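You operate a simulated robot arm through the tools that you are given. There is no shell and no other tool. Be economical: measure what you need, move in short steps, check, and stop when the job is done.

You run a simulated robot arm. Do the job below in one go: nothing can be reset, and whatever is moved stays where it is left.

TASK
Stand both tubes in the orange tray and cap them there.
Fine: black cap on the red tube, grey cap on the white tube; one tube to a cell, the red tube in the short cell.

It is judged by the outcome, as a careful person would: the job done as asked, and still so three seconds after it is handed in. It fails if anything else is knocked over, pushed out of place, dropped, spilled or broken. Lids that push on must go on centred and level and be pressed home; caps that screw on are set level and turned clockwise until they are tight.

THE ROBOT
A 5-joint arm with a two-finger parallel gripper, fixed in place. Base frame: the origin is at the foot of the arm, x ahead of it, y to its left, z up; the work surface is at about z = 0. Units: m, rad, N and s.
With the tool pointing down near the work surface it reaches from about 0.26 to 0.68 m from the base axis. Its first joint turns from -1.152 to 1.152 rad. The tool tilts only in the upright plane through the base axis and itself; it spins freely about its own axis. Payload 2.9 kg.
The tool frame sits at the grasp point between the pads (the TCP): z along the fingers, y along the line on which they close. The tips reach 0.03 m beyond it. The gripper opens to 0.11 m. The fingers are 0.02 m wide and 0.01 m thick; the gripper's body (0.048 by 0.112 m) begins 0.055 m behind the TCP.
Orientation is that of the tool frame in the base frame, as [roll, pitch, yaw] about the fixed x, y, z axes, in that order (R = Rz(yaw) Ry(pitch) Rx(roll)). With the fingers straight down and closing along the base's y, the tool's x points along the base's -x, its y along +y and its z along -z.

THE INTERFACE
- The arm moves only by the tool servo_tool. Its argument "moves" is a list of rows, each an object of numbers (a shift or turn left out is 0, a gripper value left out holds the last): "dx", "dy", "dz": the shift along the tool's x, y, z in m; "rx", "ry", "rz": the turn, a rotation vector about the tool's x, y, z in rad; "grip": the finger opening in m, from 0 to 0.11. In form: [{"dx": .., "dy": .., "dz": .., "rx": .., "ry": .., "rz": .., "grip": ..}, ...]. A call has 1 to 12 rows; each row shifts and turns the commanded pose from where the row before left it, along the tool's axes as they then stand. A row lasts 0.2 s, in which the tool goes at most 0.05 m and 0.15 rad; a call with a longer step from one row to the next is refused whole, and so is a gripper value outside its range. A pose out of reach is approached as far as the arm can. The call stops where the force on the tool passes 40 N (or 10 N more than at its start, if that is more) or the arm is blocked; 0.2 s more then pass. The fingers move at their own pace (about 0.108 m/s each) and stop on an object; they squeeze with about 26 N. The grip force told is the motor's: it shows also when the fingers shut on nothing. Time passes only in rows, and 0.2 s behind the last, so rows that do not move let the fingers close. The reply holds the time, the measured pose of the TCP, the force on the tool along the base axes, the opening and the grip force, in the units named above and with some noise.
- Cameras (640 x 400 px; columns grow to the right, rows downward): "scene" is fixed at [0.0147, -0.4355, 0.6129]; the picture's right is [0.91, -0.40, 0.00], its down [-0.20, -0.45, -0.87] and it looks along [0.35, 0.79, -0.50] (base axes); focal length 310 px, centre (320, 200). "wrist" rides on the gripper at [-0.036, 0, -0.057] in the tool frame; the picture's right is [0.00, -1.00, 0.00], its down [0.97, 0.00, -0.24] and it looks along [0.24, 0.00, 0.97] (tool axes); focal length 218 px, centre (320, 200).
- grab_frame(camera): a new picture of that camera. It takes no simulated time.
- pixel_to_xyz(camera, pixels): for up to 12 pixels [column, row] of the newest picture of that camera ("zoom" is the newest enlarged one), the place [x, y, z] in the base frame of the surface seen there, good to about 0.002 m. It takes no simulated time.
- enlarge(camera, box): a new picture of the part [left, top, right, bottom] of that camera's present view, enlarged. It takes no simulated time.
- hand_in(): hands the job in; it is judged then, once.

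Go step by step. Measure first, check grasps and placings, and put right what went wrong. The budget is 80 turns and 38 pictures, counting those below and the enlarged ones. Unless the task says otherwise, let go and move clear before handing in, and close with one line.

The tools are called after "Call:" by a JSON object that holds its "method" and its "body". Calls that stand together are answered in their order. servo_tool: Moves the arm, as the interface text tells. Its arguments: {"type":"object","properties":{"moves":{"type":"array","items":{"type":"object","properties":{"dx":{"type":"number"},"dy":{"type":"number"},"dz":{"type":"number"},"rx":{"type":"number"},"ry":{"type":"number"},"rz":{"type":"number"},"grip":{"type":"number"}}}}},"required":["moves"]} The other tools are called the same way: grab_frame (camera) takes a picture; pixel_to_xyz (camera, pixels) gives the place of the surface under pixels of a picture; enlarge (camera, box) takes an enlarged picture of a part of a camera's view; hand_in () hands the job in.

At the start:

```text
time: 0.0
tool_pos: [0.3822, 0.252, 0.3874]
ee_rot: [3.14, 0.001, 3.141]
force: [0.0, -0.1, 0.2]
finger_gap: 0.1099
finger_force: 0.0
```

scene: 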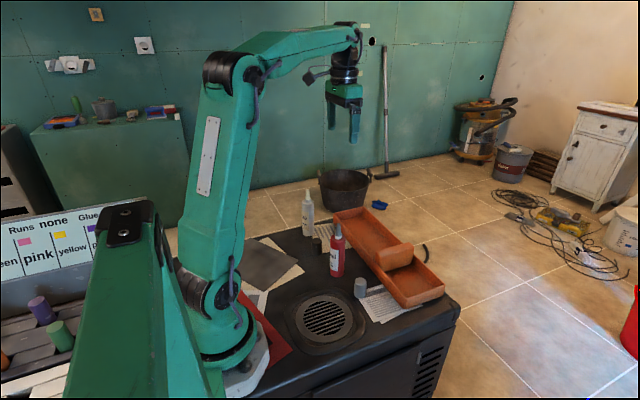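
wrist: 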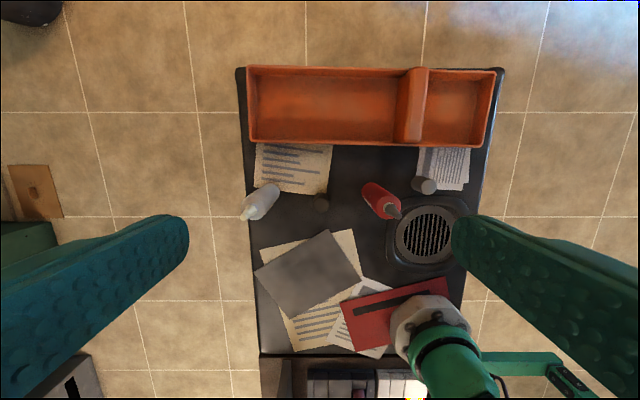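

The scene shows a white tube near (308,212), a red tube near (336,250), a grey cap at (360,287), a dark cap at (318,245) and the orange tray with a divider. I'll enlarge both views to measure them.

Call:
{"method": "enlarge", "body": {"camera": "scene", "box": [270, 170, 470, 320]}}

Call:
{"method": "enlarge", "body": {"camera": "wrist", "box": [230, 50, 520, 240]}}

```text
2.67 times, centred on (370, 245) of scene
```

zoom: 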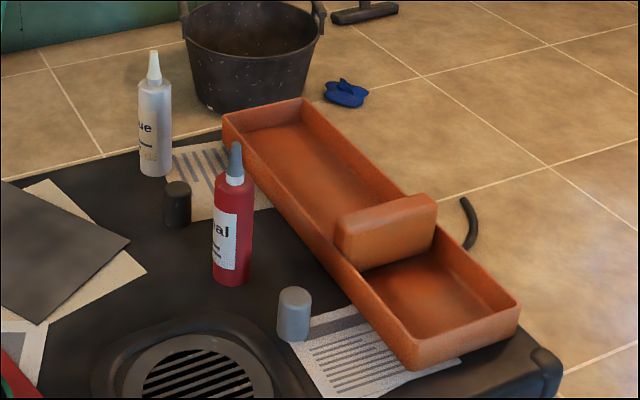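

```text
2.11 times, centred on (375, 145) of wrist
```

zoom: 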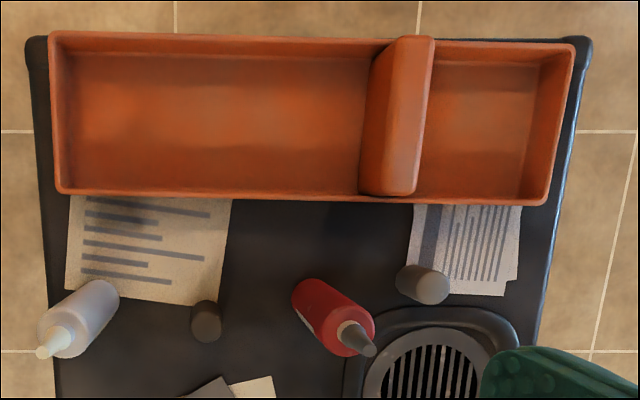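

The zoomed wrist view shows tray, tubes and both caps clearly. I'll read positions from it and from the scene view.

Call:
{"method": "pixel_to_xyz", "body": {"camera": "zoom", "pixels": [[45, 350], [100, 292], [205, 315], [365, 345], [312, 292], [428, 285], [408, 278], [200, 120], [400, 110], [490, 120], [565, 50], [60, 190]]}}

Call:
{"method": "pixel_to_xyz", "body": {"camera": "scene", "pixels": [[308, 191], [308, 215], [308, 232], [318, 240], [318, 250], [338, 226], [336, 255], [336, 272], [359, 280], [361, 292], [337, 236], [308, 201]]}}

Call:
{"method": "pixel_to_xyz", "body": {"camera": "wrist", "pixels": [[249, 145], [249, 68], [501, 71], [485, 145], [420, 72], [405, 140], [427, 80], [415, 140], [320, 80], [320, 144], [460, 115], [395, 140]]}}

```text
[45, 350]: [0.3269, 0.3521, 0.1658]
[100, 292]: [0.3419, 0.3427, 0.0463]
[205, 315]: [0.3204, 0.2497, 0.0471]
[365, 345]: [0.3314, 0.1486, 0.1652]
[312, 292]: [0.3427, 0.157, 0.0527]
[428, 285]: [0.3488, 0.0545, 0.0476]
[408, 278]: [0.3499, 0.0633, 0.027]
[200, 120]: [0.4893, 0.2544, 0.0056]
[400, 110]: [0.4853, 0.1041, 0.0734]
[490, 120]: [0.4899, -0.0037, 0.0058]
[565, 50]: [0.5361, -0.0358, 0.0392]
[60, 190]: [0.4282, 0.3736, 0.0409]
```

```text
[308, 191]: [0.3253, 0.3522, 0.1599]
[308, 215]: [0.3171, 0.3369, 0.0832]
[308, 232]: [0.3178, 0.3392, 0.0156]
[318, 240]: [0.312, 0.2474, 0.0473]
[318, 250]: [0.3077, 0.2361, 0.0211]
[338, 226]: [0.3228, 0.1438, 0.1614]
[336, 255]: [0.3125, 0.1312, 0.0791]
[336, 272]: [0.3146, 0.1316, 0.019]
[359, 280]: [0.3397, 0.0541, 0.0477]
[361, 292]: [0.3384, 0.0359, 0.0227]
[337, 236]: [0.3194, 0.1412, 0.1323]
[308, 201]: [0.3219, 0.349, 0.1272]
```

```text
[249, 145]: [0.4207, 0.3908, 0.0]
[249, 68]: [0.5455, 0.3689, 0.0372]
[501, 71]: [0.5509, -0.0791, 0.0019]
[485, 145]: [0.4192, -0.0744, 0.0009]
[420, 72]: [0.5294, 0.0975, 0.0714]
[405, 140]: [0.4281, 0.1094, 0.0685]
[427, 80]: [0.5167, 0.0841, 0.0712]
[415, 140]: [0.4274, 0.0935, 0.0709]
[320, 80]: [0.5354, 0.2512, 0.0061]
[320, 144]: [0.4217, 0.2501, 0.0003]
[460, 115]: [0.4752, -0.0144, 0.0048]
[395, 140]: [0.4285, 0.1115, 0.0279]
```

Tray floor is at z≈0.006, walls reach 0.04, and the divider at y≈0.085–0.115 is 0.07 high. Both tubes stand 0.168 tall, so next I'll look closely at necks and caps.

Call:
{"method": "enlarge", "body": {"camera": "scene", "box": [310, 215, 374, 300]}}

Call:
{"method": "servo_tool", "body": {"moves": [{"dx": 0.03, "dy": -0.035}, {"dx": 0.015, "dy": -0.035}, {"dy": -0.035, "dz": 0.03}, {"dz": 0.04}, {"dz": 0.04}]}}

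Call:
{"method": "grab_frame", "body": {"camera": "wrist"}}

```text
4.71 times, centred on (342, 258) of scene
```

zoom: 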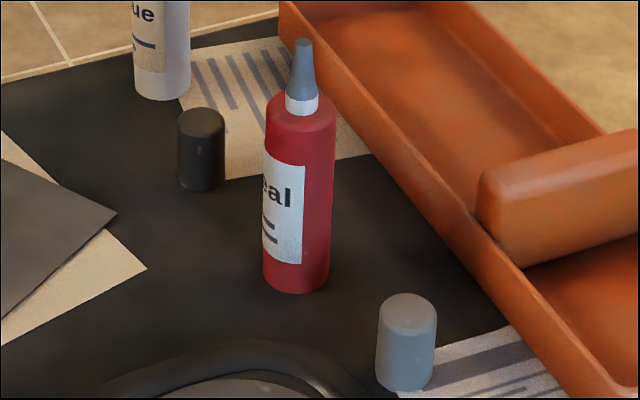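

```text
time: 1.2
tool_pos: [0.3392, 0.1466, 0.2763]
ee_rot: [-3.141, 0.0, -3.141]
force: [-0.1, 0.0, -0.2]
finger_gap: 0.1098
finger_force: 0.0
```

```text
32 pictures are left
```

wrist: 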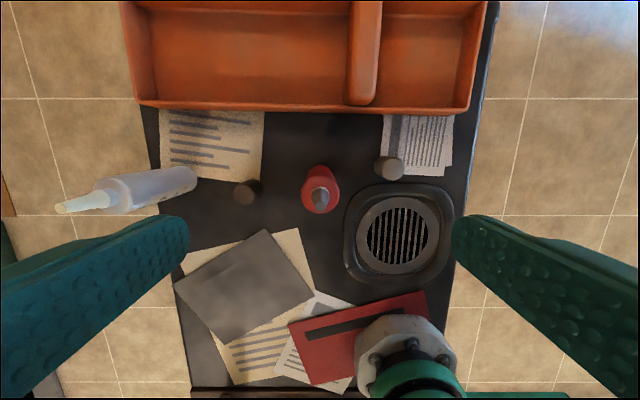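

The red tube is almost under the tool, tip near (320,197). I'll zoom for thread details and exact centres.

Call:
{"method": "enlarge", "body": {"camera": "wrist", "box": [220, 130, 420, 230]}}

Call:
{"method": "pixel_to_xyz", "body": {"camera": "wrist", "pixels": [[320, 190], [321, 200], [306, 200], [337, 200], [320, 172], [248, 187], [240, 187], [257, 187], [394, 163], [382, 163], [404, 163], [320, 212]]}}

Call:
{"method": "enlarge", "body": {"camera": "scene", "box": [325, 218, 350, 248]}}

```text
3.20 times, centred on (320, 180) of wrist
```

zoom: 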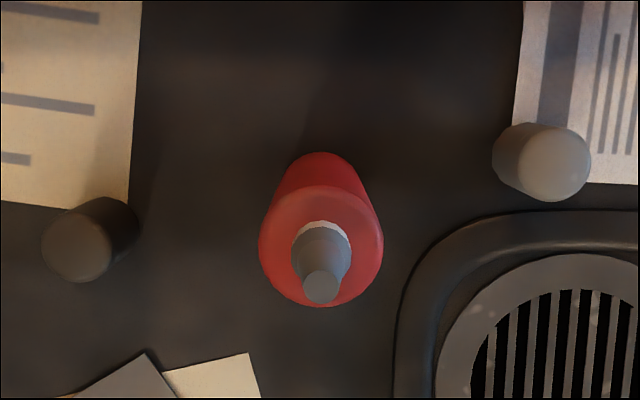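

```text
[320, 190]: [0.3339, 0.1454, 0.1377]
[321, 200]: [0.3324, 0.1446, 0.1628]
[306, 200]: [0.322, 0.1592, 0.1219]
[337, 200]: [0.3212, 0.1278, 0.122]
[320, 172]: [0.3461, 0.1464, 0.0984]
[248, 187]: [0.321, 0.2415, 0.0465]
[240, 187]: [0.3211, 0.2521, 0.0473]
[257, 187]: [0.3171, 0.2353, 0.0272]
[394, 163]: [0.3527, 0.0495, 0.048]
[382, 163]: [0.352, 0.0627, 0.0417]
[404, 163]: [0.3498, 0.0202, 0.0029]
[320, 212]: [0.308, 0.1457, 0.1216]
```

```text
13.33 times, centred on (338, 233) of scene
```

zoom: 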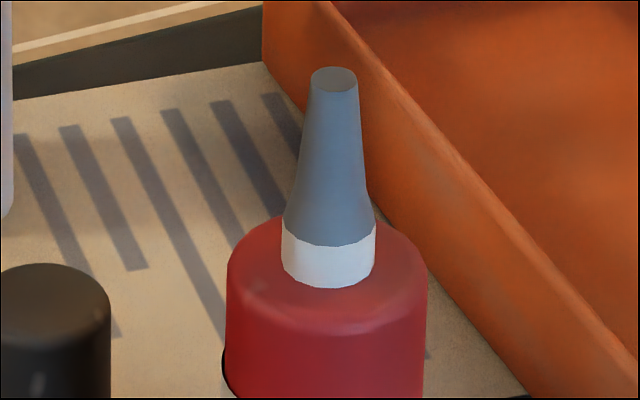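

No threads are visible, so the caps should push on over the nozzle to the white collar. The red tube axis works out to about (0.3277, 0.146), with a diameter of about 0.039 and its shoulder at z≈0.12. I'll come straight down and grip just under the shoulder.

Call:
{"method": "servo_tool", "body": {"moves": [{"dx": 0.0115, "dy": -0.0006}, {"dz": 0.04}, {"dz": 0.04}, {"dz": 0.04}, {"dz": 0.02}, {"dz": 0.0163}, {}, {"grip": 0.06}, {}]}}

Call:
{"method": "grab_frame", "body": {"camera": "wrist"}}

Call:
{"method": "enlarge", "body": {"camera": "scene", "box": [270, 170, 430, 300]}}

```text
time: 3.2
tool_pos: [0.3258, 0.146, 0.1204]
ee_rot: [-3.14, 0.0, 3.14]
force: [0.5, 0.1, 0.2]
finger_gap: 0.0602
finger_force: 0.0
```

```text
29 pictures are left
```

wrist: 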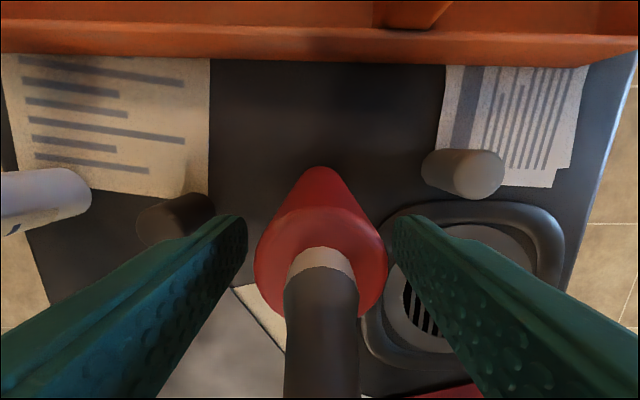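

```text
3.08 times, centred on (350, 235) of scene
```

zoom: 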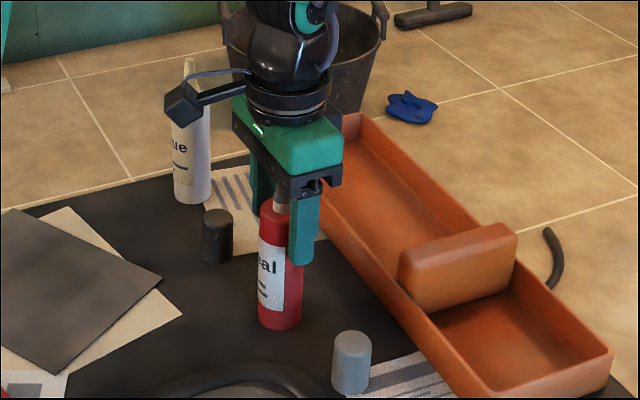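

The fingers straddle the red tube at (320,260), evenly spaced. I'll close, then lift a little to check the hold.

Call:
{"method": "servo_tool", "body": {"moves": [{"dx": -0.001, "grip": 0.045}, {"grip": 0.02}, {}, {}, {"dz": -0.01}, {"dz": -0.03}, {}]}}

```text
time: 4.8
tool_pos: [0.3267, 0.1466, 0.1605]
ee_rot: [3.14, 0.0, 3.141]
force: [-1.1, 0.3, -2.3]
finger_gap: 0.0388
finger_force: 25.9
```

The tube is held at a gap of 0.0388 and the force shows its weight. I'll raise it clear and carry it over the short cell.

Call:
{"method": "servo_tool", "body": {"moves": [{"dz": -0.04}, {"dz": -0.04}, {"dx": -0.03, "dy": -0.022}, {"dx": -0.033, "dy": -0.025}, {"dx": -0.033, "dy": -0.025}, {"dx": -0.033, "dy": -0.025}, {"dx": -0.029, "dy": -0.021}, {}]}}

Call:
{"method": "grab_frame", "body": {"camera": "wrist"}}

Call:
{"method": "grab_frame", "body": {"camera": "scene"}}

```text
time: 6.6
tool_pos: [0.4855, 0.0257, 0.2413]
ee_rot: [-3.141, 0.001, -3.14]
force: [-0.1, -0.6, -1.9]
finger_gap: 0.0387
finger_force: 25.9
```

```text
27 pictures are left
```

wrist: 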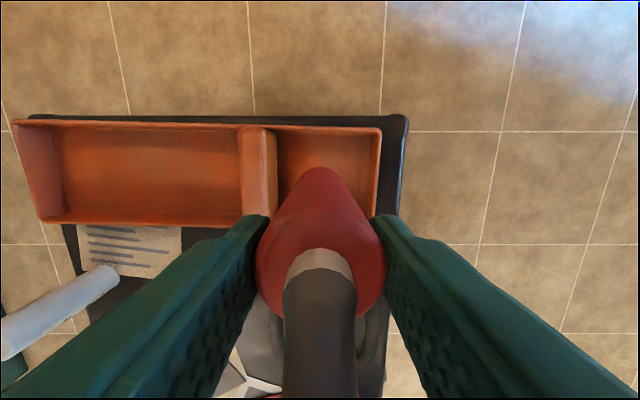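

```text
26 pictures are left
```

scene: 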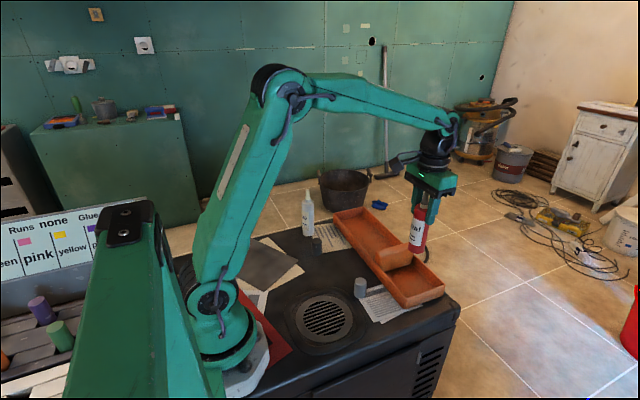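

The tube hangs over the short cell's middle, clear of the divider. I'll lower it to just above the tray floor, then touch down slowly.

Call:
{"method": "servo_tool", "body": {"moves": [{"dz": 0.04}, {"dz": 0.04}, {"dz": 0.02}, {"dz": 0.008}, {"dz": 0.003}, {"dz": 0.002}, {}]}}

```text
time: 8.2
tool_pos: [0.4854, 0.0271, 0.1271]
ee_rot: [-3.141, 0.0, 3.141]
force: [0.2, 1.4, -2.9]
finger_gap: 0.039
finger_force: 25.9
```

No contact yet, as the force is still only the tube's weight. Continuing in 1 mm steps.

Call:
{"method": "servo_tool", "body": {"moves": [{"dz": 0.001}, {"dz": 0.001}, {}]}}

```text
time: 9.0
tool_pos: [0.4858, 0.0283, 0.1257]
ee_rot: [3.14, 0.001, 3.14]
force: [-0.4, 0.1, -2.0]
finger_gap: 0.0391
finger_force: 25.6
```

Call:
{"method": "servo_tool", "body": {"moves": [{"dz": 0.001}, {"dz": 0.001}, {}]}}

Call:
{"method": "enlarge", "body": {"camera": "scene", "box": [350, 200, 460, 310]}}

```text
time: 9.8
tool_pos: [0.4861, 0.0287, 0.1258]
ee_rot: [3.141, 0.004, 3.14]
force: [-4.4, -0.4, 17.4]
finger_gap: 0.0387
finger_force: 26.1
```

```text
3.64 times, centred on (405, 255) of scene
```

zoom: 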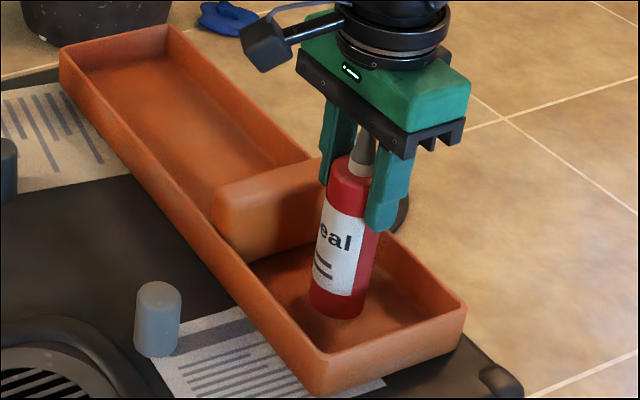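

It touched down with 17 N upward. I'll ease the pressure, open, and rise straight up.

Call:
{"method": "servo_tool", "body": {"moves": [{"dz": -0.0015}, {"grip": 0.06}, {"grip": 0.08}, {}, {"dz": -0.03}, {"dz": -0.04}, {"dz": -0.04}, {}]}}

Call:
{"method": "grab_frame", "body": {"camera": "wrist"}}

```text
time: 11.6
tool_pos: [0.4864, 0.029, 0.235]
ee_rot: [3.141, -0.001, 3.141]
force: [-0.8, -0.8, -0.8]
finger_gap: 0.0799
finger_force: 0.1
```

```text
24 pictures are left
```

wrist: 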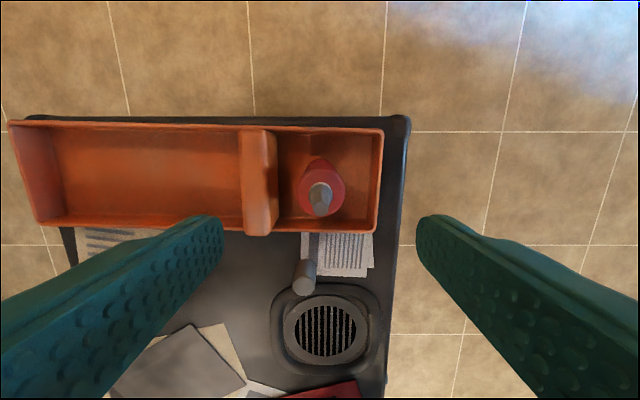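

The red tube stands in the short cell at (320,190). Now to view the white tube from above.

Call:
{"method": "servo_tool", "body": {"moves": [{"dz": -0.04}, {"dx": 0.0195, "dy": 0.04, "grip": 0.11}, {"dx": 0.0195, "dy": 0.04}, {"dx": 0.0195, "dy": 0.04}, {"dx": 0.0195, "dy": 0.04}, {"dx": 0.0195, "dy": 0.04}, {"dx": 0.0195, "dy": 0.04}, {"dx": 0.0195, "dy": 0.04}, {"dx": 0.0195, "dy": 0.04}, {}]}}

Call:
{"method": "enlarge", "body": {"camera": "wrist", "box": [220, 120, 420, 245]}}

```text
time: 13.8
tool_pos: [0.3288, 0.3482, 0.2746]
ee_rot: [3.142, 0.0, -3.141]
force: [-0.2, 0.6, 0.2]
finger_gap: 0.1101
finger_force: 0.0
```

```text
3.20 times, centred on (320, 182) of wrist
```

zoom: 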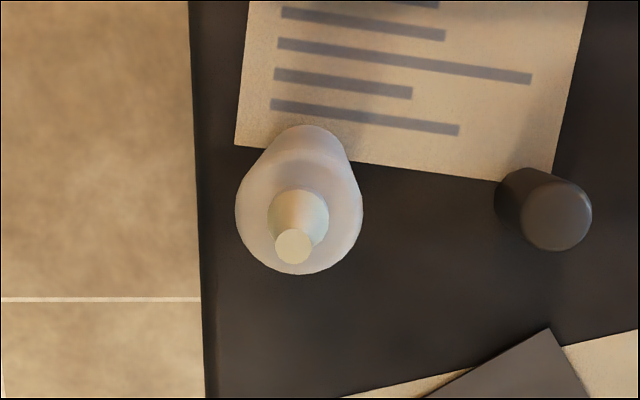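

The white tube's tip at zoom (294,246) and shoulder at (299,213) give an axis near (0.326, 0.3547). I'll descend the same way and close.

Call:
{"method": "servo_tool", "body": {"moves": [{"dx": 0.002, "dy": 0.0065}, {"dz": 0.04}, {"dz": 0.04}, {"dz": 0.04}, {"dz": 0.02}, {"dz": 0.0142}, {}, {"grip": 0.06}, {}]}}

Call:
{"method": "grab_frame", "body": {"camera": "wrist"}}

```text
time: 15.8
tool_pos: [0.3268, 0.3548, 0.12]
ee_rot: [-3.141, 0.001, 3.141]
force: [0.1, -0.4, 0.4]
finger_gap: 0.0603
finger_force: 0.0
```

```text
22 pictures are left
```

wrist: 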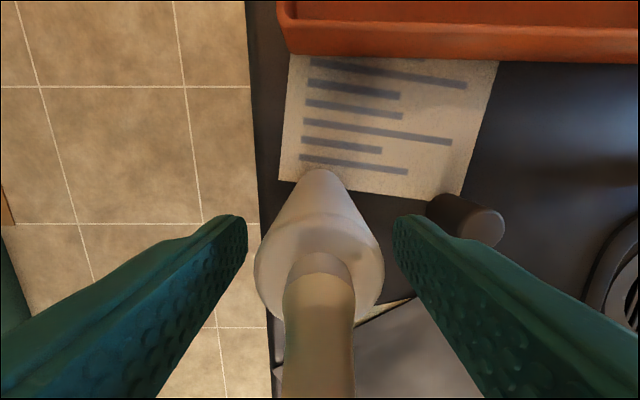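

The white tube is centred between the fingers. I'll grip, lift and carry it over the long cell at about (0.486, 0.25).

Call:
{"method": "servo_tool", "body": {"moves": [{"grip": 0.045}, {"grip": 0.02}, {}, {}, {"dz": -0.01}, {"dz": -0.03}, {"dz": -0.04}, {"dz": -0.04}, {}]}}

Call:
{"method": "servo_tool", "body": {"moves": [{"dx": -0.032, "dy": -0.021}, {"dx": -0.032, "dy": -0.021}, {"dx": -0.032, "dy": -0.021}, {"dx": -0.032, "dy": -0.021}, {"dx": -0.031, "dy": -0.021}, {}, {"dz": 0.04}, {"dz": 0.04}, {"dz": 0.02}, {"dz": 0.01}, {}]}}

Call:
{"method": "enlarge", "body": {"camera": "scene", "box": [300, 160, 460, 310]}}

```text
time: 17.8
tool_pos: [0.3272, 0.3551, 0.2419]
ee_rot: [-3.14, 0.0, 3.141]
force: [-0.6, -0.2, -2.7]
finger_gap: 0.0384
finger_force: 25.9
```

```text
time: 20.2
tool_pos: [0.4864, 0.2501, 0.1297]
ee_rot: [3.141, 0.0, -3.141]
force: [-0.6, 0.3, -2.1]
finger_gap: 0.0383
finger_force: 26.0
```

```text
2.67 times, centred on (380, 235) of scene
```

zoom: 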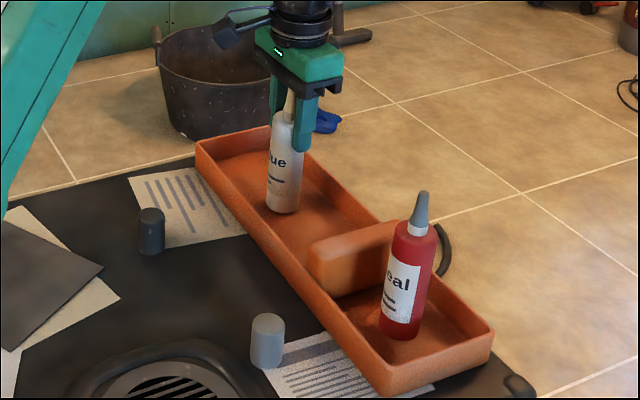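

The white tube hangs just above the long cell's floor and the red tube is upright. Touching down slowly.

Call:
{"method": "servo_tool", "body": {"moves": [{"dz": 0.002}, {"dz": 0.001}, {"dz": 0.001}, {"dz": 0.001}, {}]}}

```text
time: 21.4
tool_pos: [0.4871, 0.2506, 0.1251]
ee_rot: [3.14, 0.0, 3.141]
force: [-1.5, -1.0, 1.1]
finger_gap: 0.0384
finger_force: 25.6
```

It's just touching, with the force up to +1. I'll release and rise.

Call:
{"method": "servo_tool", "body": {"moves": [{"grip": 0.06}, {"grip": 0.08}, {}, {"dz": -0.03}, {"dz": -0.04}, {"dz": -0.04}, {"dz": -0.03}, {}]}}

Call:
{"method": "enlarge", "body": {"camera": "wrist", "box": [220, 120, 420, 245]}}

```text
time: 23.2
tool_pos: [0.4864, 0.2494, 0.2652]
ee_rot: [3.141, -0.001, 3.141]
force: [-0.5, 0.8, 0.5]
finger_gap: 0.0801
finger_force: 0.0
```

```text
3.20 times, centred on (320, 182) of wrist
```

zoom: 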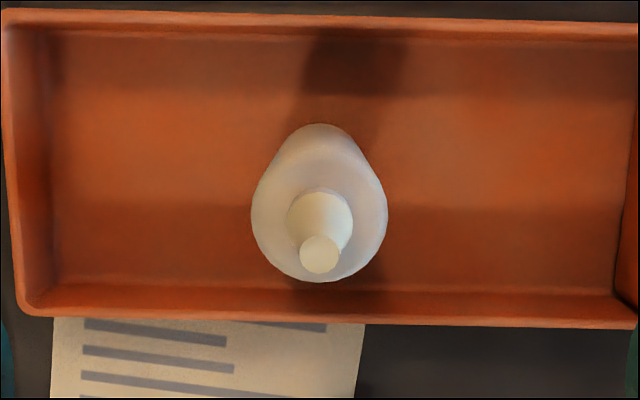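

The white tube stands upright in the long cell; tip at zoom (320,254), which is about (0.4855, 0.2495). I'll do the same overhead check on the red tube before fetching caps.

Call:
{"method": "servo_tool", "body": {"moves": [{"dy": -0.044, "grip": 0.08}, {"dy": -0.044}, {"dy": -0.044}, {"dy": -0.044}, {"dy": -0.0444}, {}, {}]}}

Call:
{"method": "enlarge", "body": {"camera": "wrist", "box": [220, 120, 420, 245]}}

```text
time: 24.8
tool_pos: [0.4851, 0.029, 0.2666]
ee_rot: [-3.141, 0.0, -3.14]
force: [0.0, 0.2, -0.5]
finger_gap: 0.08
finger_force: 0.0
```

```text
3.20 times, centred on (320, 182) of wrist
```

zoom: 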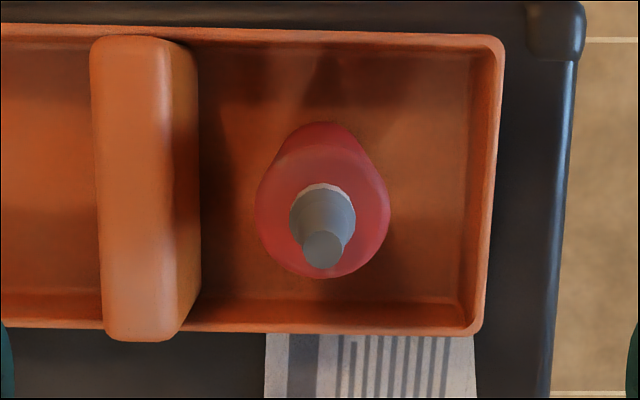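

The red tube's axis is near (0.4848, 0.0283). Now over to the black cap near (0.310, 0.2495).

Call:
{"method": "servo_tool", "body": {"moves": [{"dx": 0.0292, "dy": 0.0367}, {"dx": 0.0292, "dy": 0.0367}, {"dx": 0.0292, "dy": 0.0367}, {"dx": 0.0292, "dy": 0.0367}, {"dx": 0.0292, "dy": 0.0367}, {"dx": 0.0292, "dy": 0.0367}, {"dz": 0.04}, {"dz": 0.04}, {}, {}]}}

Call:
{"method": "enlarge", "body": {"camera": "wrist", "box": [220, 120, 420, 245]}}

```text
time: 27.0
tool_pos: [0.3121, 0.2484, 0.1858]
ee_rot: [-3.141, -0.001, 3.141]
force: [0.4, -0.6, 0.5]
finger_gap: 0.0796
finger_force: 0.1
```

```text
3.20 times, centred on (320, 182) of wrist
```

zoom: 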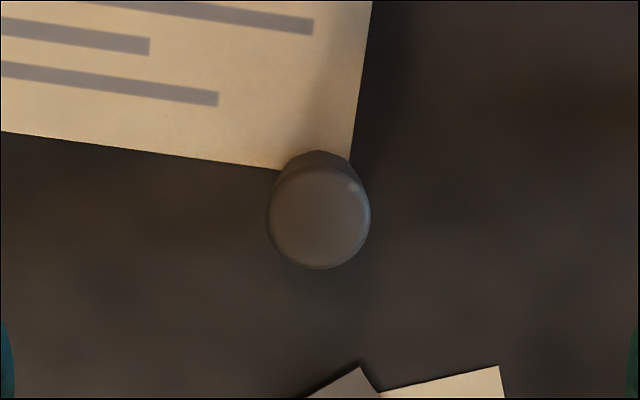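

The cap's disc at zoom (318,217) puts it at (0.3113, 0.2488), dia about 0.029. I'll lower to TCP z 0.043 so the tips stay 13 mm above its rim, then close.

Call:
{"method": "servo_tool", "body": {"moves": [{"dx": 0.0008, "dy": 0.0004, "dz": 0.04}, {"dz": 0.04}, {"dz": 0.04}, {"dz": 0.0228}, {}, {"grip": 0.04}, {"grip": 0.01}, {}, {}]}}

Call:
{"method": "grab_frame", "body": {"camera": "wrist"}}

```text
time: 29.0
tool_pos: [0.3108, 0.2501, 0.0423]
ee_rot: [-3.141, 0.0, -3.141]
force: [0.9, -0.3, -0.1]
finger_gap: 0.0269
finger_force: 25.7
```

```text
17 pictures are left
```

wrist: 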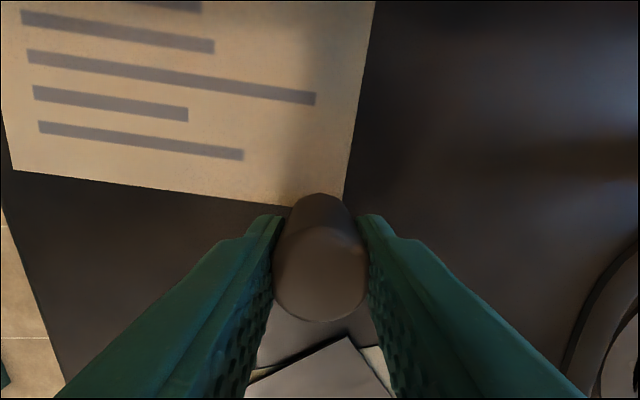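

The black cap is held at a gap of 0.0269, standing square between the pads. I'll lift high and carry it over the red tube.

Call:
{"method": "servo_tool", "body": {"moves": [{"dz": -0.02}, {"dz": -0.045}, {"dz": -0.045}, {"dz": -0.045}, {"dz": -0.045}, {"dx": -0.028, "dy": -0.037}, {"dx": -0.029, "dy": -0.037}, {"dx": -0.029, "dy": -0.037}, {"dx": -0.029, "dy": -0.037}, {"dx": -0.029, "dy": -0.037}, {"dx": -0.029, "dy": -0.0365}, {}]}}

Call:
{"method": "servo_tool", "body": {"moves": [{}, {}]}}

Call:
{"method": "enlarge", "body": {"camera": "scene", "box": [360, 170, 460, 270]}}

Call:
{"method": "grab_frame", "body": {"camera": "wrist"}}

```text
time: 31.6
tool_pos: [0.483, 0.0277, 0.2428]
ee_rot: [3.14, 0.0, 3.141]
force: [-0.3, -0.4, 0.2]
finger_gap: 0.0272
finger_force: 25.7
```

```text
time: 32.2
tool_pos: [0.4832, 0.0286, 0.2428]
ee_rot: [-3.141, 0.0, 3.141]
force: [-0.1, 0.0, 0.0]
finger_gap: 0.0271
finger_force: 26.5
```

```text
4.00 times, centred on (410, 220) of scene
```

zoom: 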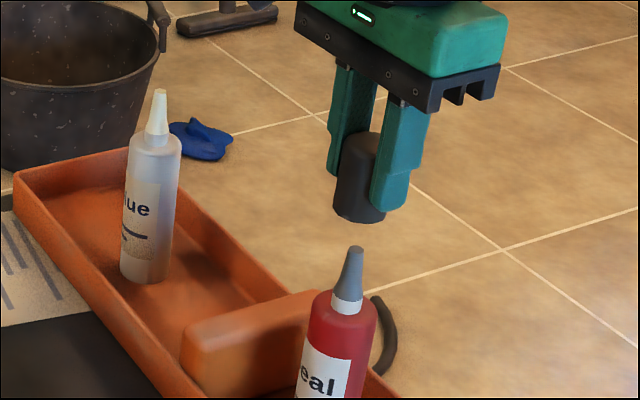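

```text
15 pictures are left
```

wrist: 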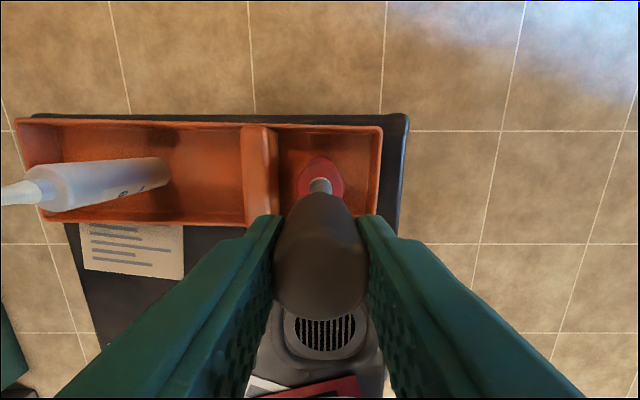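

The cap is poised above the red nozzle (zoom tip (356,250), cap bottom (360,215)). I'll lower to just over the tip and check the alignment.

Call:
{"method": "servo_tool", "body": {"moves": [{"dx": -0.0008}, {"dz": 0.015}, {"dz": 0.01}, {}]}}

Call:
{"method": "enlarge", "body": {"camera": "scene", "box": [380, 200, 430, 260]}}

```text
time: 33.2
tool_pos: [0.4842, 0.0293, 0.2176]
ee_rot: [3.141, 0.001, -3.14]
force: [0.0, -0.6, -0.2]
finger_gap: 0.027
finger_force: 25.5
```

```text
6.67 times, centred on (405, 230) of scene
```

zoom: 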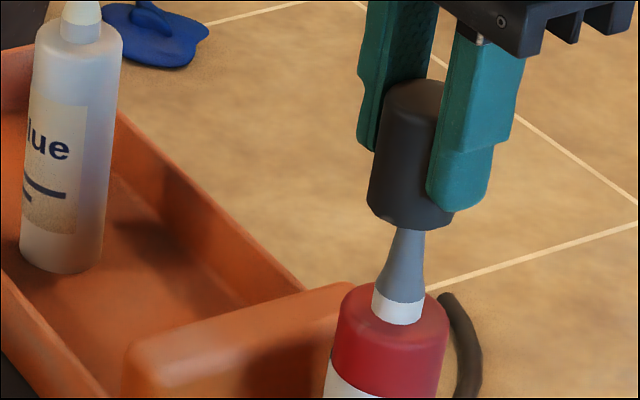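

The nozzle lines up with the cap's middle at about (411,215). Lowering onto it gently.

Call:
{"method": "servo_tool", "body": {"moves": [{"dz": 0.008}, {"dz": 0.008}, {"dz": 0.008}, {"dz": 0.008}, {"dz": 0.005}, {}]}}

```text
time: 34.6
tool_pos: [0.4845, 0.0281, 0.1807]
ee_rot: [3.141, -0.001, -3.141]
force: [0.8, -0.5, 0.1]
finger_gap: 0.027
finger_force: 26.4
```

Call:
{"method": "servo_tool", "body": {"moves": [{"dz": 0.004}, {"dz": 0.003}, {"dz": 0.002}, {"dz": 0.002}, {"dz": 0.002}, {}]}}

Call:
{"method": "enlarge", "body": {"camera": "scene", "box": [380, 200, 430, 260]}}

```text
time: 36.0
tool_pos: [0.4848, 0.0285, 0.1702]
ee_rot: [-3.14, 0.006, -3.141]
force: [-0.8, -0.6, 21.2]
finger_gap: 0.0272
finger_force: 26.2
```

```text
6.67 times, centred on (405, 230) of scene
```

zoom: 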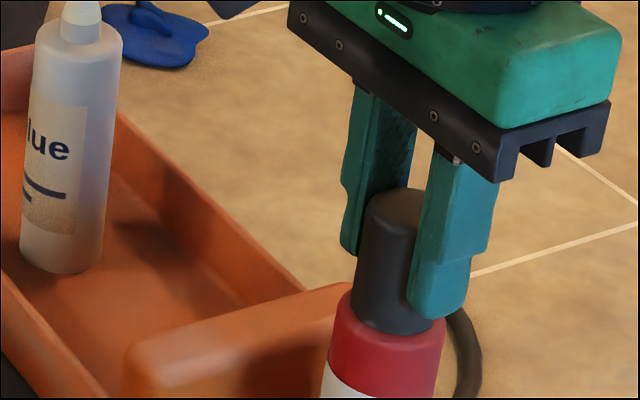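

The collar is hidden and the cap meets 21 N of resistance near the shoulder. I'll press a bit harder to see whether it still moves.

Call:
{"method": "servo_tool", "body": {"moves": [{"dz": 0.001}, {"dz": 0.001}, {"dz": 0.001}, {}]}}

```text
time: 37.0
tool_pos: [0.4861, 0.0288, 0.1691]
ee_rot: [-3.141, 0.009, 3.141]
force: [1.3, -0.6, 34.6]
finger_gap: 0.0269
finger_force: 26.0
```

Pressing to 35 N gave about 1 mm, including compliance. I'll relax, release, and look at the seat.

Call:
{"method": "servo_tool", "body": {"moves": [{"dz": -0.003}, {}, {"grip": 0.04}, {"grip": 0.06}, {"dz": -0.03}, {"dz": -0.04}, {"dz": -0.04}, {}]}}

Call:
{"method": "enlarge", "body": {"camera": "scene", "box": [380, 200, 430, 260]}}

Call:
{"method": "pixel_to_xyz", "body": {"camera": "zoom", "pixels": [[397, 200], [385, 205], [412, 205], [390, 300], [390, 322], [385, 340], [360, 335], [420, 335], [345, 330], [437, 345]]}}

```text
time: 38.8
tool_pos: [0.4842, 0.028, 0.2774]
ee_rot: [3.141, -0.001, 3.14]
force: [0.3, -0.6, 0.0]
finger_gap: 0.0598
finger_force: 0.1
```

```text
6.67 times, centred on (405, 230) of scene
```

zoom: 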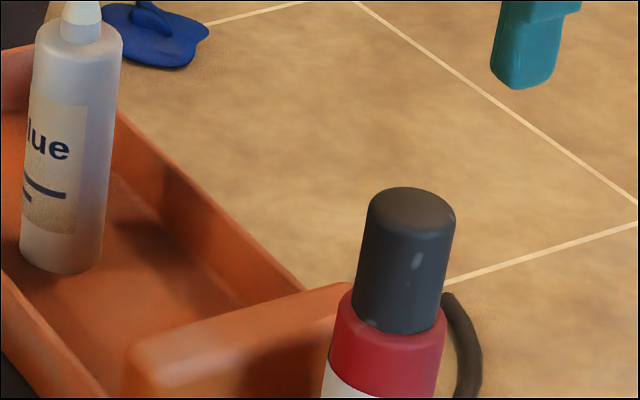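

```text
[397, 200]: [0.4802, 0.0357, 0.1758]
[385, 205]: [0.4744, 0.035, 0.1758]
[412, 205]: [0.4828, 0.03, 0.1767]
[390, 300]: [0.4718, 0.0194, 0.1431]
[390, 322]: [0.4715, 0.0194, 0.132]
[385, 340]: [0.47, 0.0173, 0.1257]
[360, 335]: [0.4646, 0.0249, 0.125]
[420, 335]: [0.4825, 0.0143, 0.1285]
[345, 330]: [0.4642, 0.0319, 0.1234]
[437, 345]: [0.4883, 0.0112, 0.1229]
```

The cap's top is at z≈0.176, so its rim is at the shoulder. I'll close the fingers, press down on its centre to seat it, and watch the depth.

Call:
{"method": "servo_tool", "body": {"moves": [{"grip": 0.0}, {"grip": 0.0}, {"dx": -0.0006, "dz": 0.03}, {"dz": 0.03}, {"dz": 0.006}, {"dz": 0.002}, {"dz": 0.002}, {"dz": 0.002}, {"dz": 0.002}, {}]}}

Call:
{"method": "enlarge", "body": {"camera": "scene", "box": [390, 220, 420, 255]}}

```text
time: 41.0
tool_pos: [0.4847, 0.0279, 0.2051]
ee_rot: [-3.141, 0.005, -3.141]
force: [-0.7, -0.7, 12.8]
finger_gap: 0.0
finger_force: 26.1
```

```text
11.43 times, centred on (405, 238) of scene
```

zoom: 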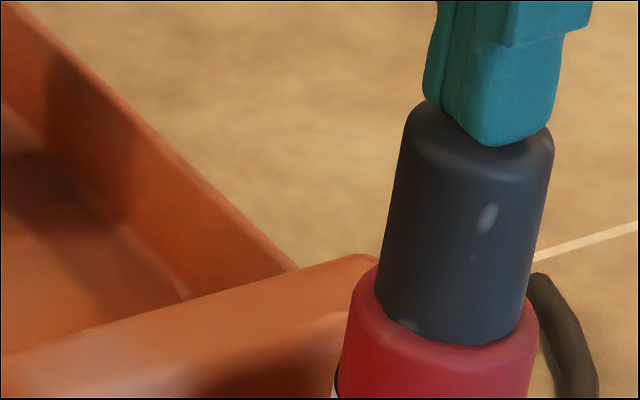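

Tips touch the cap top at z≈0.175. Pressing up to nearly 40 N.

Call:
{"method": "servo_tool", "body": {"moves": [{"dz": 0.0015}, {"dz": 0.0015}, {"dz": 0.001}, {"dz": 0.001}, {"dz": 0.001}, {}]}}

```text
time: 41.7
tool_pos: [0.4865, 0.029, 0.2065]
ee_rot: [-3.141, 0.01, 3.14]
force: [-1.5, -0.4, 6.6]
finger_gap: 0.0
finger_force: 26.4
stopped in row 3: the force on the tool passed its limit (the readings are from after the stop); the commanded pose is now the measured one
```

The force limit tripped with no further sinking, and rim (≈0.128) meets shoulder (≈0.128), so the black cap is home. Now up and over to the grey cap near (0.346, 0.050).

Call:
{"method": "servo_tool", "body": {"moves": [{"dz": -0.03}, {"dz": -0.04, "grip": 0.08}, {"dx": 0.045, "dy": 0.007}, {"dx": 0.047, "dy": 0.007}, {"dx": 0.047, "dy": 0.007}, {"dz": 0.045}, {"dz": 0.045}, {}, {}]}}

Call:
{"method": "enlarge", "body": {"camera": "wrist", "box": [220, 120, 420, 245]}}

```text
time: 43.7
tool_pos: [0.3478, 0.0506, 0.1829]
ee_rot: [3.14, 0.009, 3.14]
force: [0.5, -0.6, 0.5]
finger_gap: 0.0799
finger_force: 0.1
```

```text
3.20 times, centred on (320, 182) of wrist
```

zoom: 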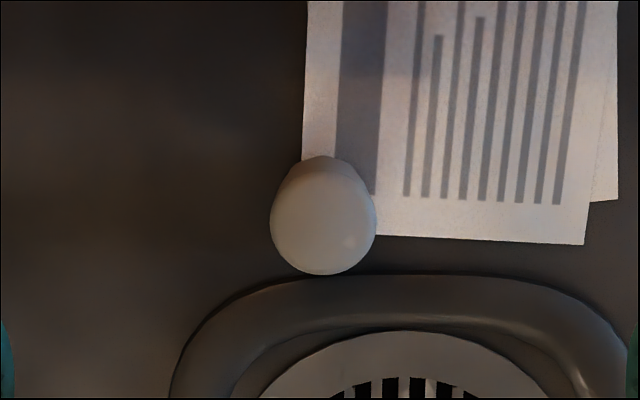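

The press left a 0.009 rad tilt, which I'll correct with ry. The grey cap's disc at zoom (323,221) puts it at about (0.3478, 0.0498), so I'll descend and grip it.

Call:
{"method": "servo_tool", "body": {"moves": [{"dy": -0.0006, "ry": 0.009}, {"dz": 0.04}, {"dz": 0.04}, {"dz": 0.04}, {"dz": 0.0199}, {}, {}]}}

Call:
{"method": "grab_frame", "body": {"camera": "wrist"}}

```text
time: 45.3
tool_pos: [0.3471, 0.0489, 0.0437]
ee_rot: [3.141, 0.0, 3.141]
force: [0.0, 1.0, -0.7]
finger_gap: 0.0801
finger_force: 0.1
```

```text
9 pictures are left
```

wrist: 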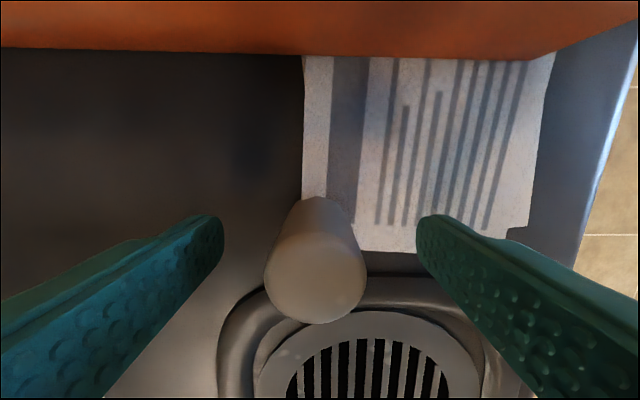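

The cap is centred and the tilt is gone. I'll close, lift and carry it over the white tube.

Call:
{"method": "servo_tool", "body": {"moves": [{"dy": 0.0008, "grip": 0.04}, {"grip": 0.01}, {}, {}, {"dz": -0.02}, {"dz": -0.045}, {"dz": -0.045}, {"dz": -0.045}, {"dz": -0.045}, {}]}}

Call:
{"method": "servo_tool", "body": {"moves": [{"dx": -0.0272, "dy": 0.04}, {"dx": -0.0272, "dy": 0.04}, {"dx": -0.0272, "dy": 0.04}, {"dx": -0.0272, "dy": 0.04}, {"dx": -0.0272, "dy": 0.04}, {}, {}]}}

```text
time: 47.5
tool_pos: [0.3478, 0.0514, 0.2435]
ee_rot: [3.141, -0.003, -3.141]
force: [0.0, 0.0, 0.5]
finger_gap: 0.027
finger_force: 26.2
```

```text
time: 49.1
tool_pos: [0.4834, 0.2497, 0.2428]
ee_rot: [-3.141, -0.002, 3.141]
force: [-0.1, -0.2, -0.7]
finger_gap: 0.0267
finger_force: 26.3
```

The grey cap is held with a gap of 0.0267. I'll nudge 1 mm out, lower to just over the tip and check.

Call:
{"method": "servo_tool", "body": {"moves": [{"dx": -0.0012, "ry": -0.002}, {"dz": 0.015}, {"dz": 0.01}, {}]}}

Call:
{"method": "enlarge", "body": {"camera": "scene", "box": [345, 180, 395, 240]}}

```text
time: 50.1
tool_pos: [0.4847, 0.2492, 0.2189]
ee_rot: [-3.141, 0.002, -3.14]
force: [0.0, -0.5, -0.3]
finger_gap: 0.0272
finger_force: 26.0
```

```text
6.67 times, centred on (370, 210) of scene
```

zoom: 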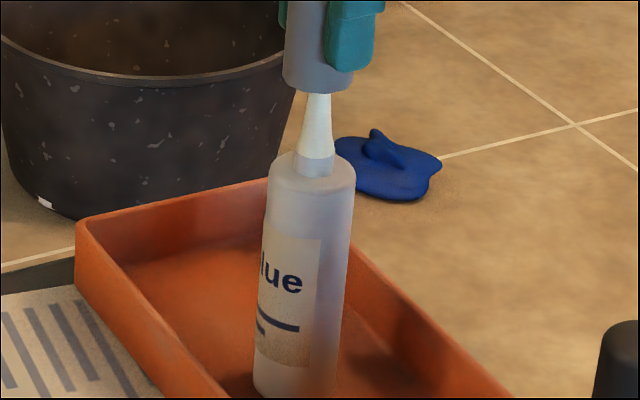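

Nozzle (319,95) sits under the cap's middle (318,85). Lowering onto it, slowing near the seat.

Call:
{"method": "servo_tool", "body": {"moves": [{"dz": 0.008}, {"dz": 0.008}, {"dz": 0.008}, {"dz": 0.008}, {"dz": 0.006}, {"dz": 0.004}, {"dz": 0.002}, {}]}}

Call:
{"method": "servo_tool", "body": {"moves": [{"dz": 0.002}, {"dz": 0.002}, {"dz": 0.001}, {}]}}

```text
time: 51.9
tool_pos: [0.4848, 0.2493, 0.1735]
ee_rot: [3.141, 0.001, -3.141]
force: [-0.2, 0.4, -0.6]
finger_gap: 0.0268
finger_force: 25.6
```

```text
time: 52.9
tool_pos: [0.4848, 0.2506, 0.1711]
ee_rot: [3.14, 0.002, 3.14]
force: [1.1, -0.3, 12.0]
finger_gap: 0.027
finger_force: 25.7
```

Contact at z 0.171, as with the black cap (12 N). Pressing further.

Call:
{"method": "servo_tool", "body": {"moves": [{"dz": 0.0015}, {"dz": 0.001}, {"dz": 0.001}, {"dz": 0.0005}, {}]}}

```text
time: 54.1
tool_pos: [0.4864, 0.2503, 0.1691]
ee_rot: [3.136, 0.009, -3.141]
force: [-0.2, -3.1, 35.5]
finger_gap: 0.0269
finger_force: 26.6
```

It bears 35 N at the same depth as the first cap. I'll relax, release, close the fingers above and press its top.

Call:
{"method": "servo_tool", "body": {"moves": [{"dz": -0.004}, {}, {"grip": 0.04}, {"grip": 0.06}, {"dz": -0.03}, {"dz": -0.03}, {"grip": 0.0}, {"grip": 0.0}, {}, {"dz": 0.015}, {"dz": 0.003}, {}]}}

Call:
{"method": "enlarge", "body": {"camera": "scene", "box": [345, 180, 395, 240]}}

```text
time: 56.7
tool_pos: [0.4858, 0.2498, 0.2113]
ee_rot: [-3.14, 0.003, -3.141]
force: [-0.2, 0.9, -0.3]
finger_gap: 0.0001
finger_force: 26.2
```

```text
6.67 times, centred on (370, 210) of scene
```

zoom: 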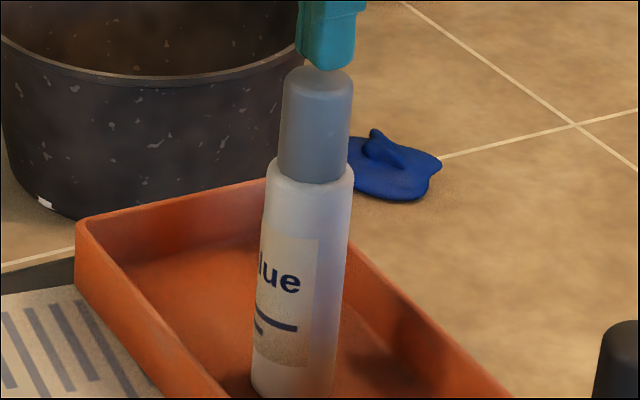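

The grey cap sits square on the shoulder at (315,180). A final press from above.

Call:
{"method": "servo_tool", "body": {"moves": [{"dz": 0.003}, {"dz": 0.002}, {"dz": 0.0015}, {"dz": 0.0015}, {"dz": 0.0015}, {"dz": 0.0015}, {"dz": 0.001}, {}]}}

```text
time: 58.3
tool_pos: [0.4864, 0.251, 0.2056]
ee_rot: [3.136, 0.01, -3.139]
force: [-1.1, -0.5, 6.5]
finger_gap: 0.0
finger_force: 25.6
stopped in row 7: the force on the tool passed its limit (the readings are from after the stop); the commanded pose is now the measured one
```

The cap took over 40 N without sinking, so it is home. I'll move clear and check everything.

Call:
{"method": "servo_tool", "body": {"moves": [{"dz": -0.03, "ry": 0.008}, {"dz": -0.04}, {"dz": -0.04}, {"dx": 0.04, "dz": -0.02}, {"dx": 0.04}, {"dx": 0.03}, {}]}}

Call:
{"method": "enlarge", "body": {"camera": "scene", "box": [290, 170, 460, 310]}}

Call:
{"method": "grab_frame", "body": {"camera": "wrist"}}

```text
time: 59.9
tool_pos: [0.3752, 0.2503, 0.3332]
ee_rot: [3.139, 0.004, -3.141]
force: [0.8, -0.5, 0.4]
finger_gap: 0.0001
finger_force: 26.0
```

```text
2.86 times, centred on (375, 240) of scene
```

zoom: 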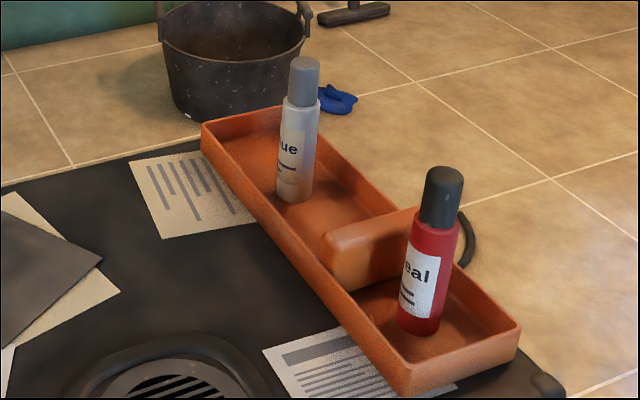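

```text
5 pictures are left
```

wrist: 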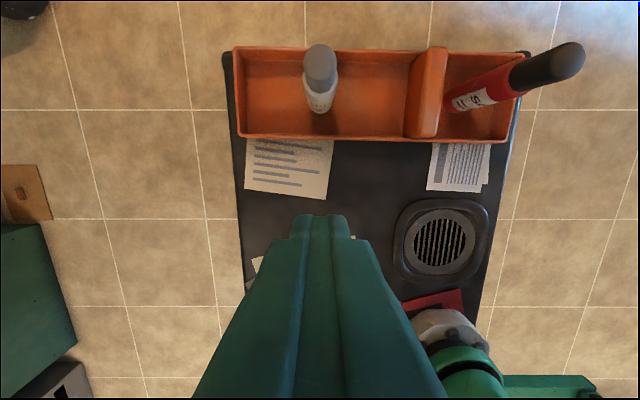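

Both tubes stand upright in their own cells, red in the short one. Each has the right cap seated level, and nothing else has moved. The arm is clear, so I'm handing in.

Call:
{"method": "hand_in", "body": {}}

```text
The job is handed in.
```

I stood both tubes in the orange tray and capped them: the red tube is in the short cell with the black cap, and the white tube is in the long cell with the grey cap. I saw no threads, so I pushed the caps on; each took about 40 N without sinking further.
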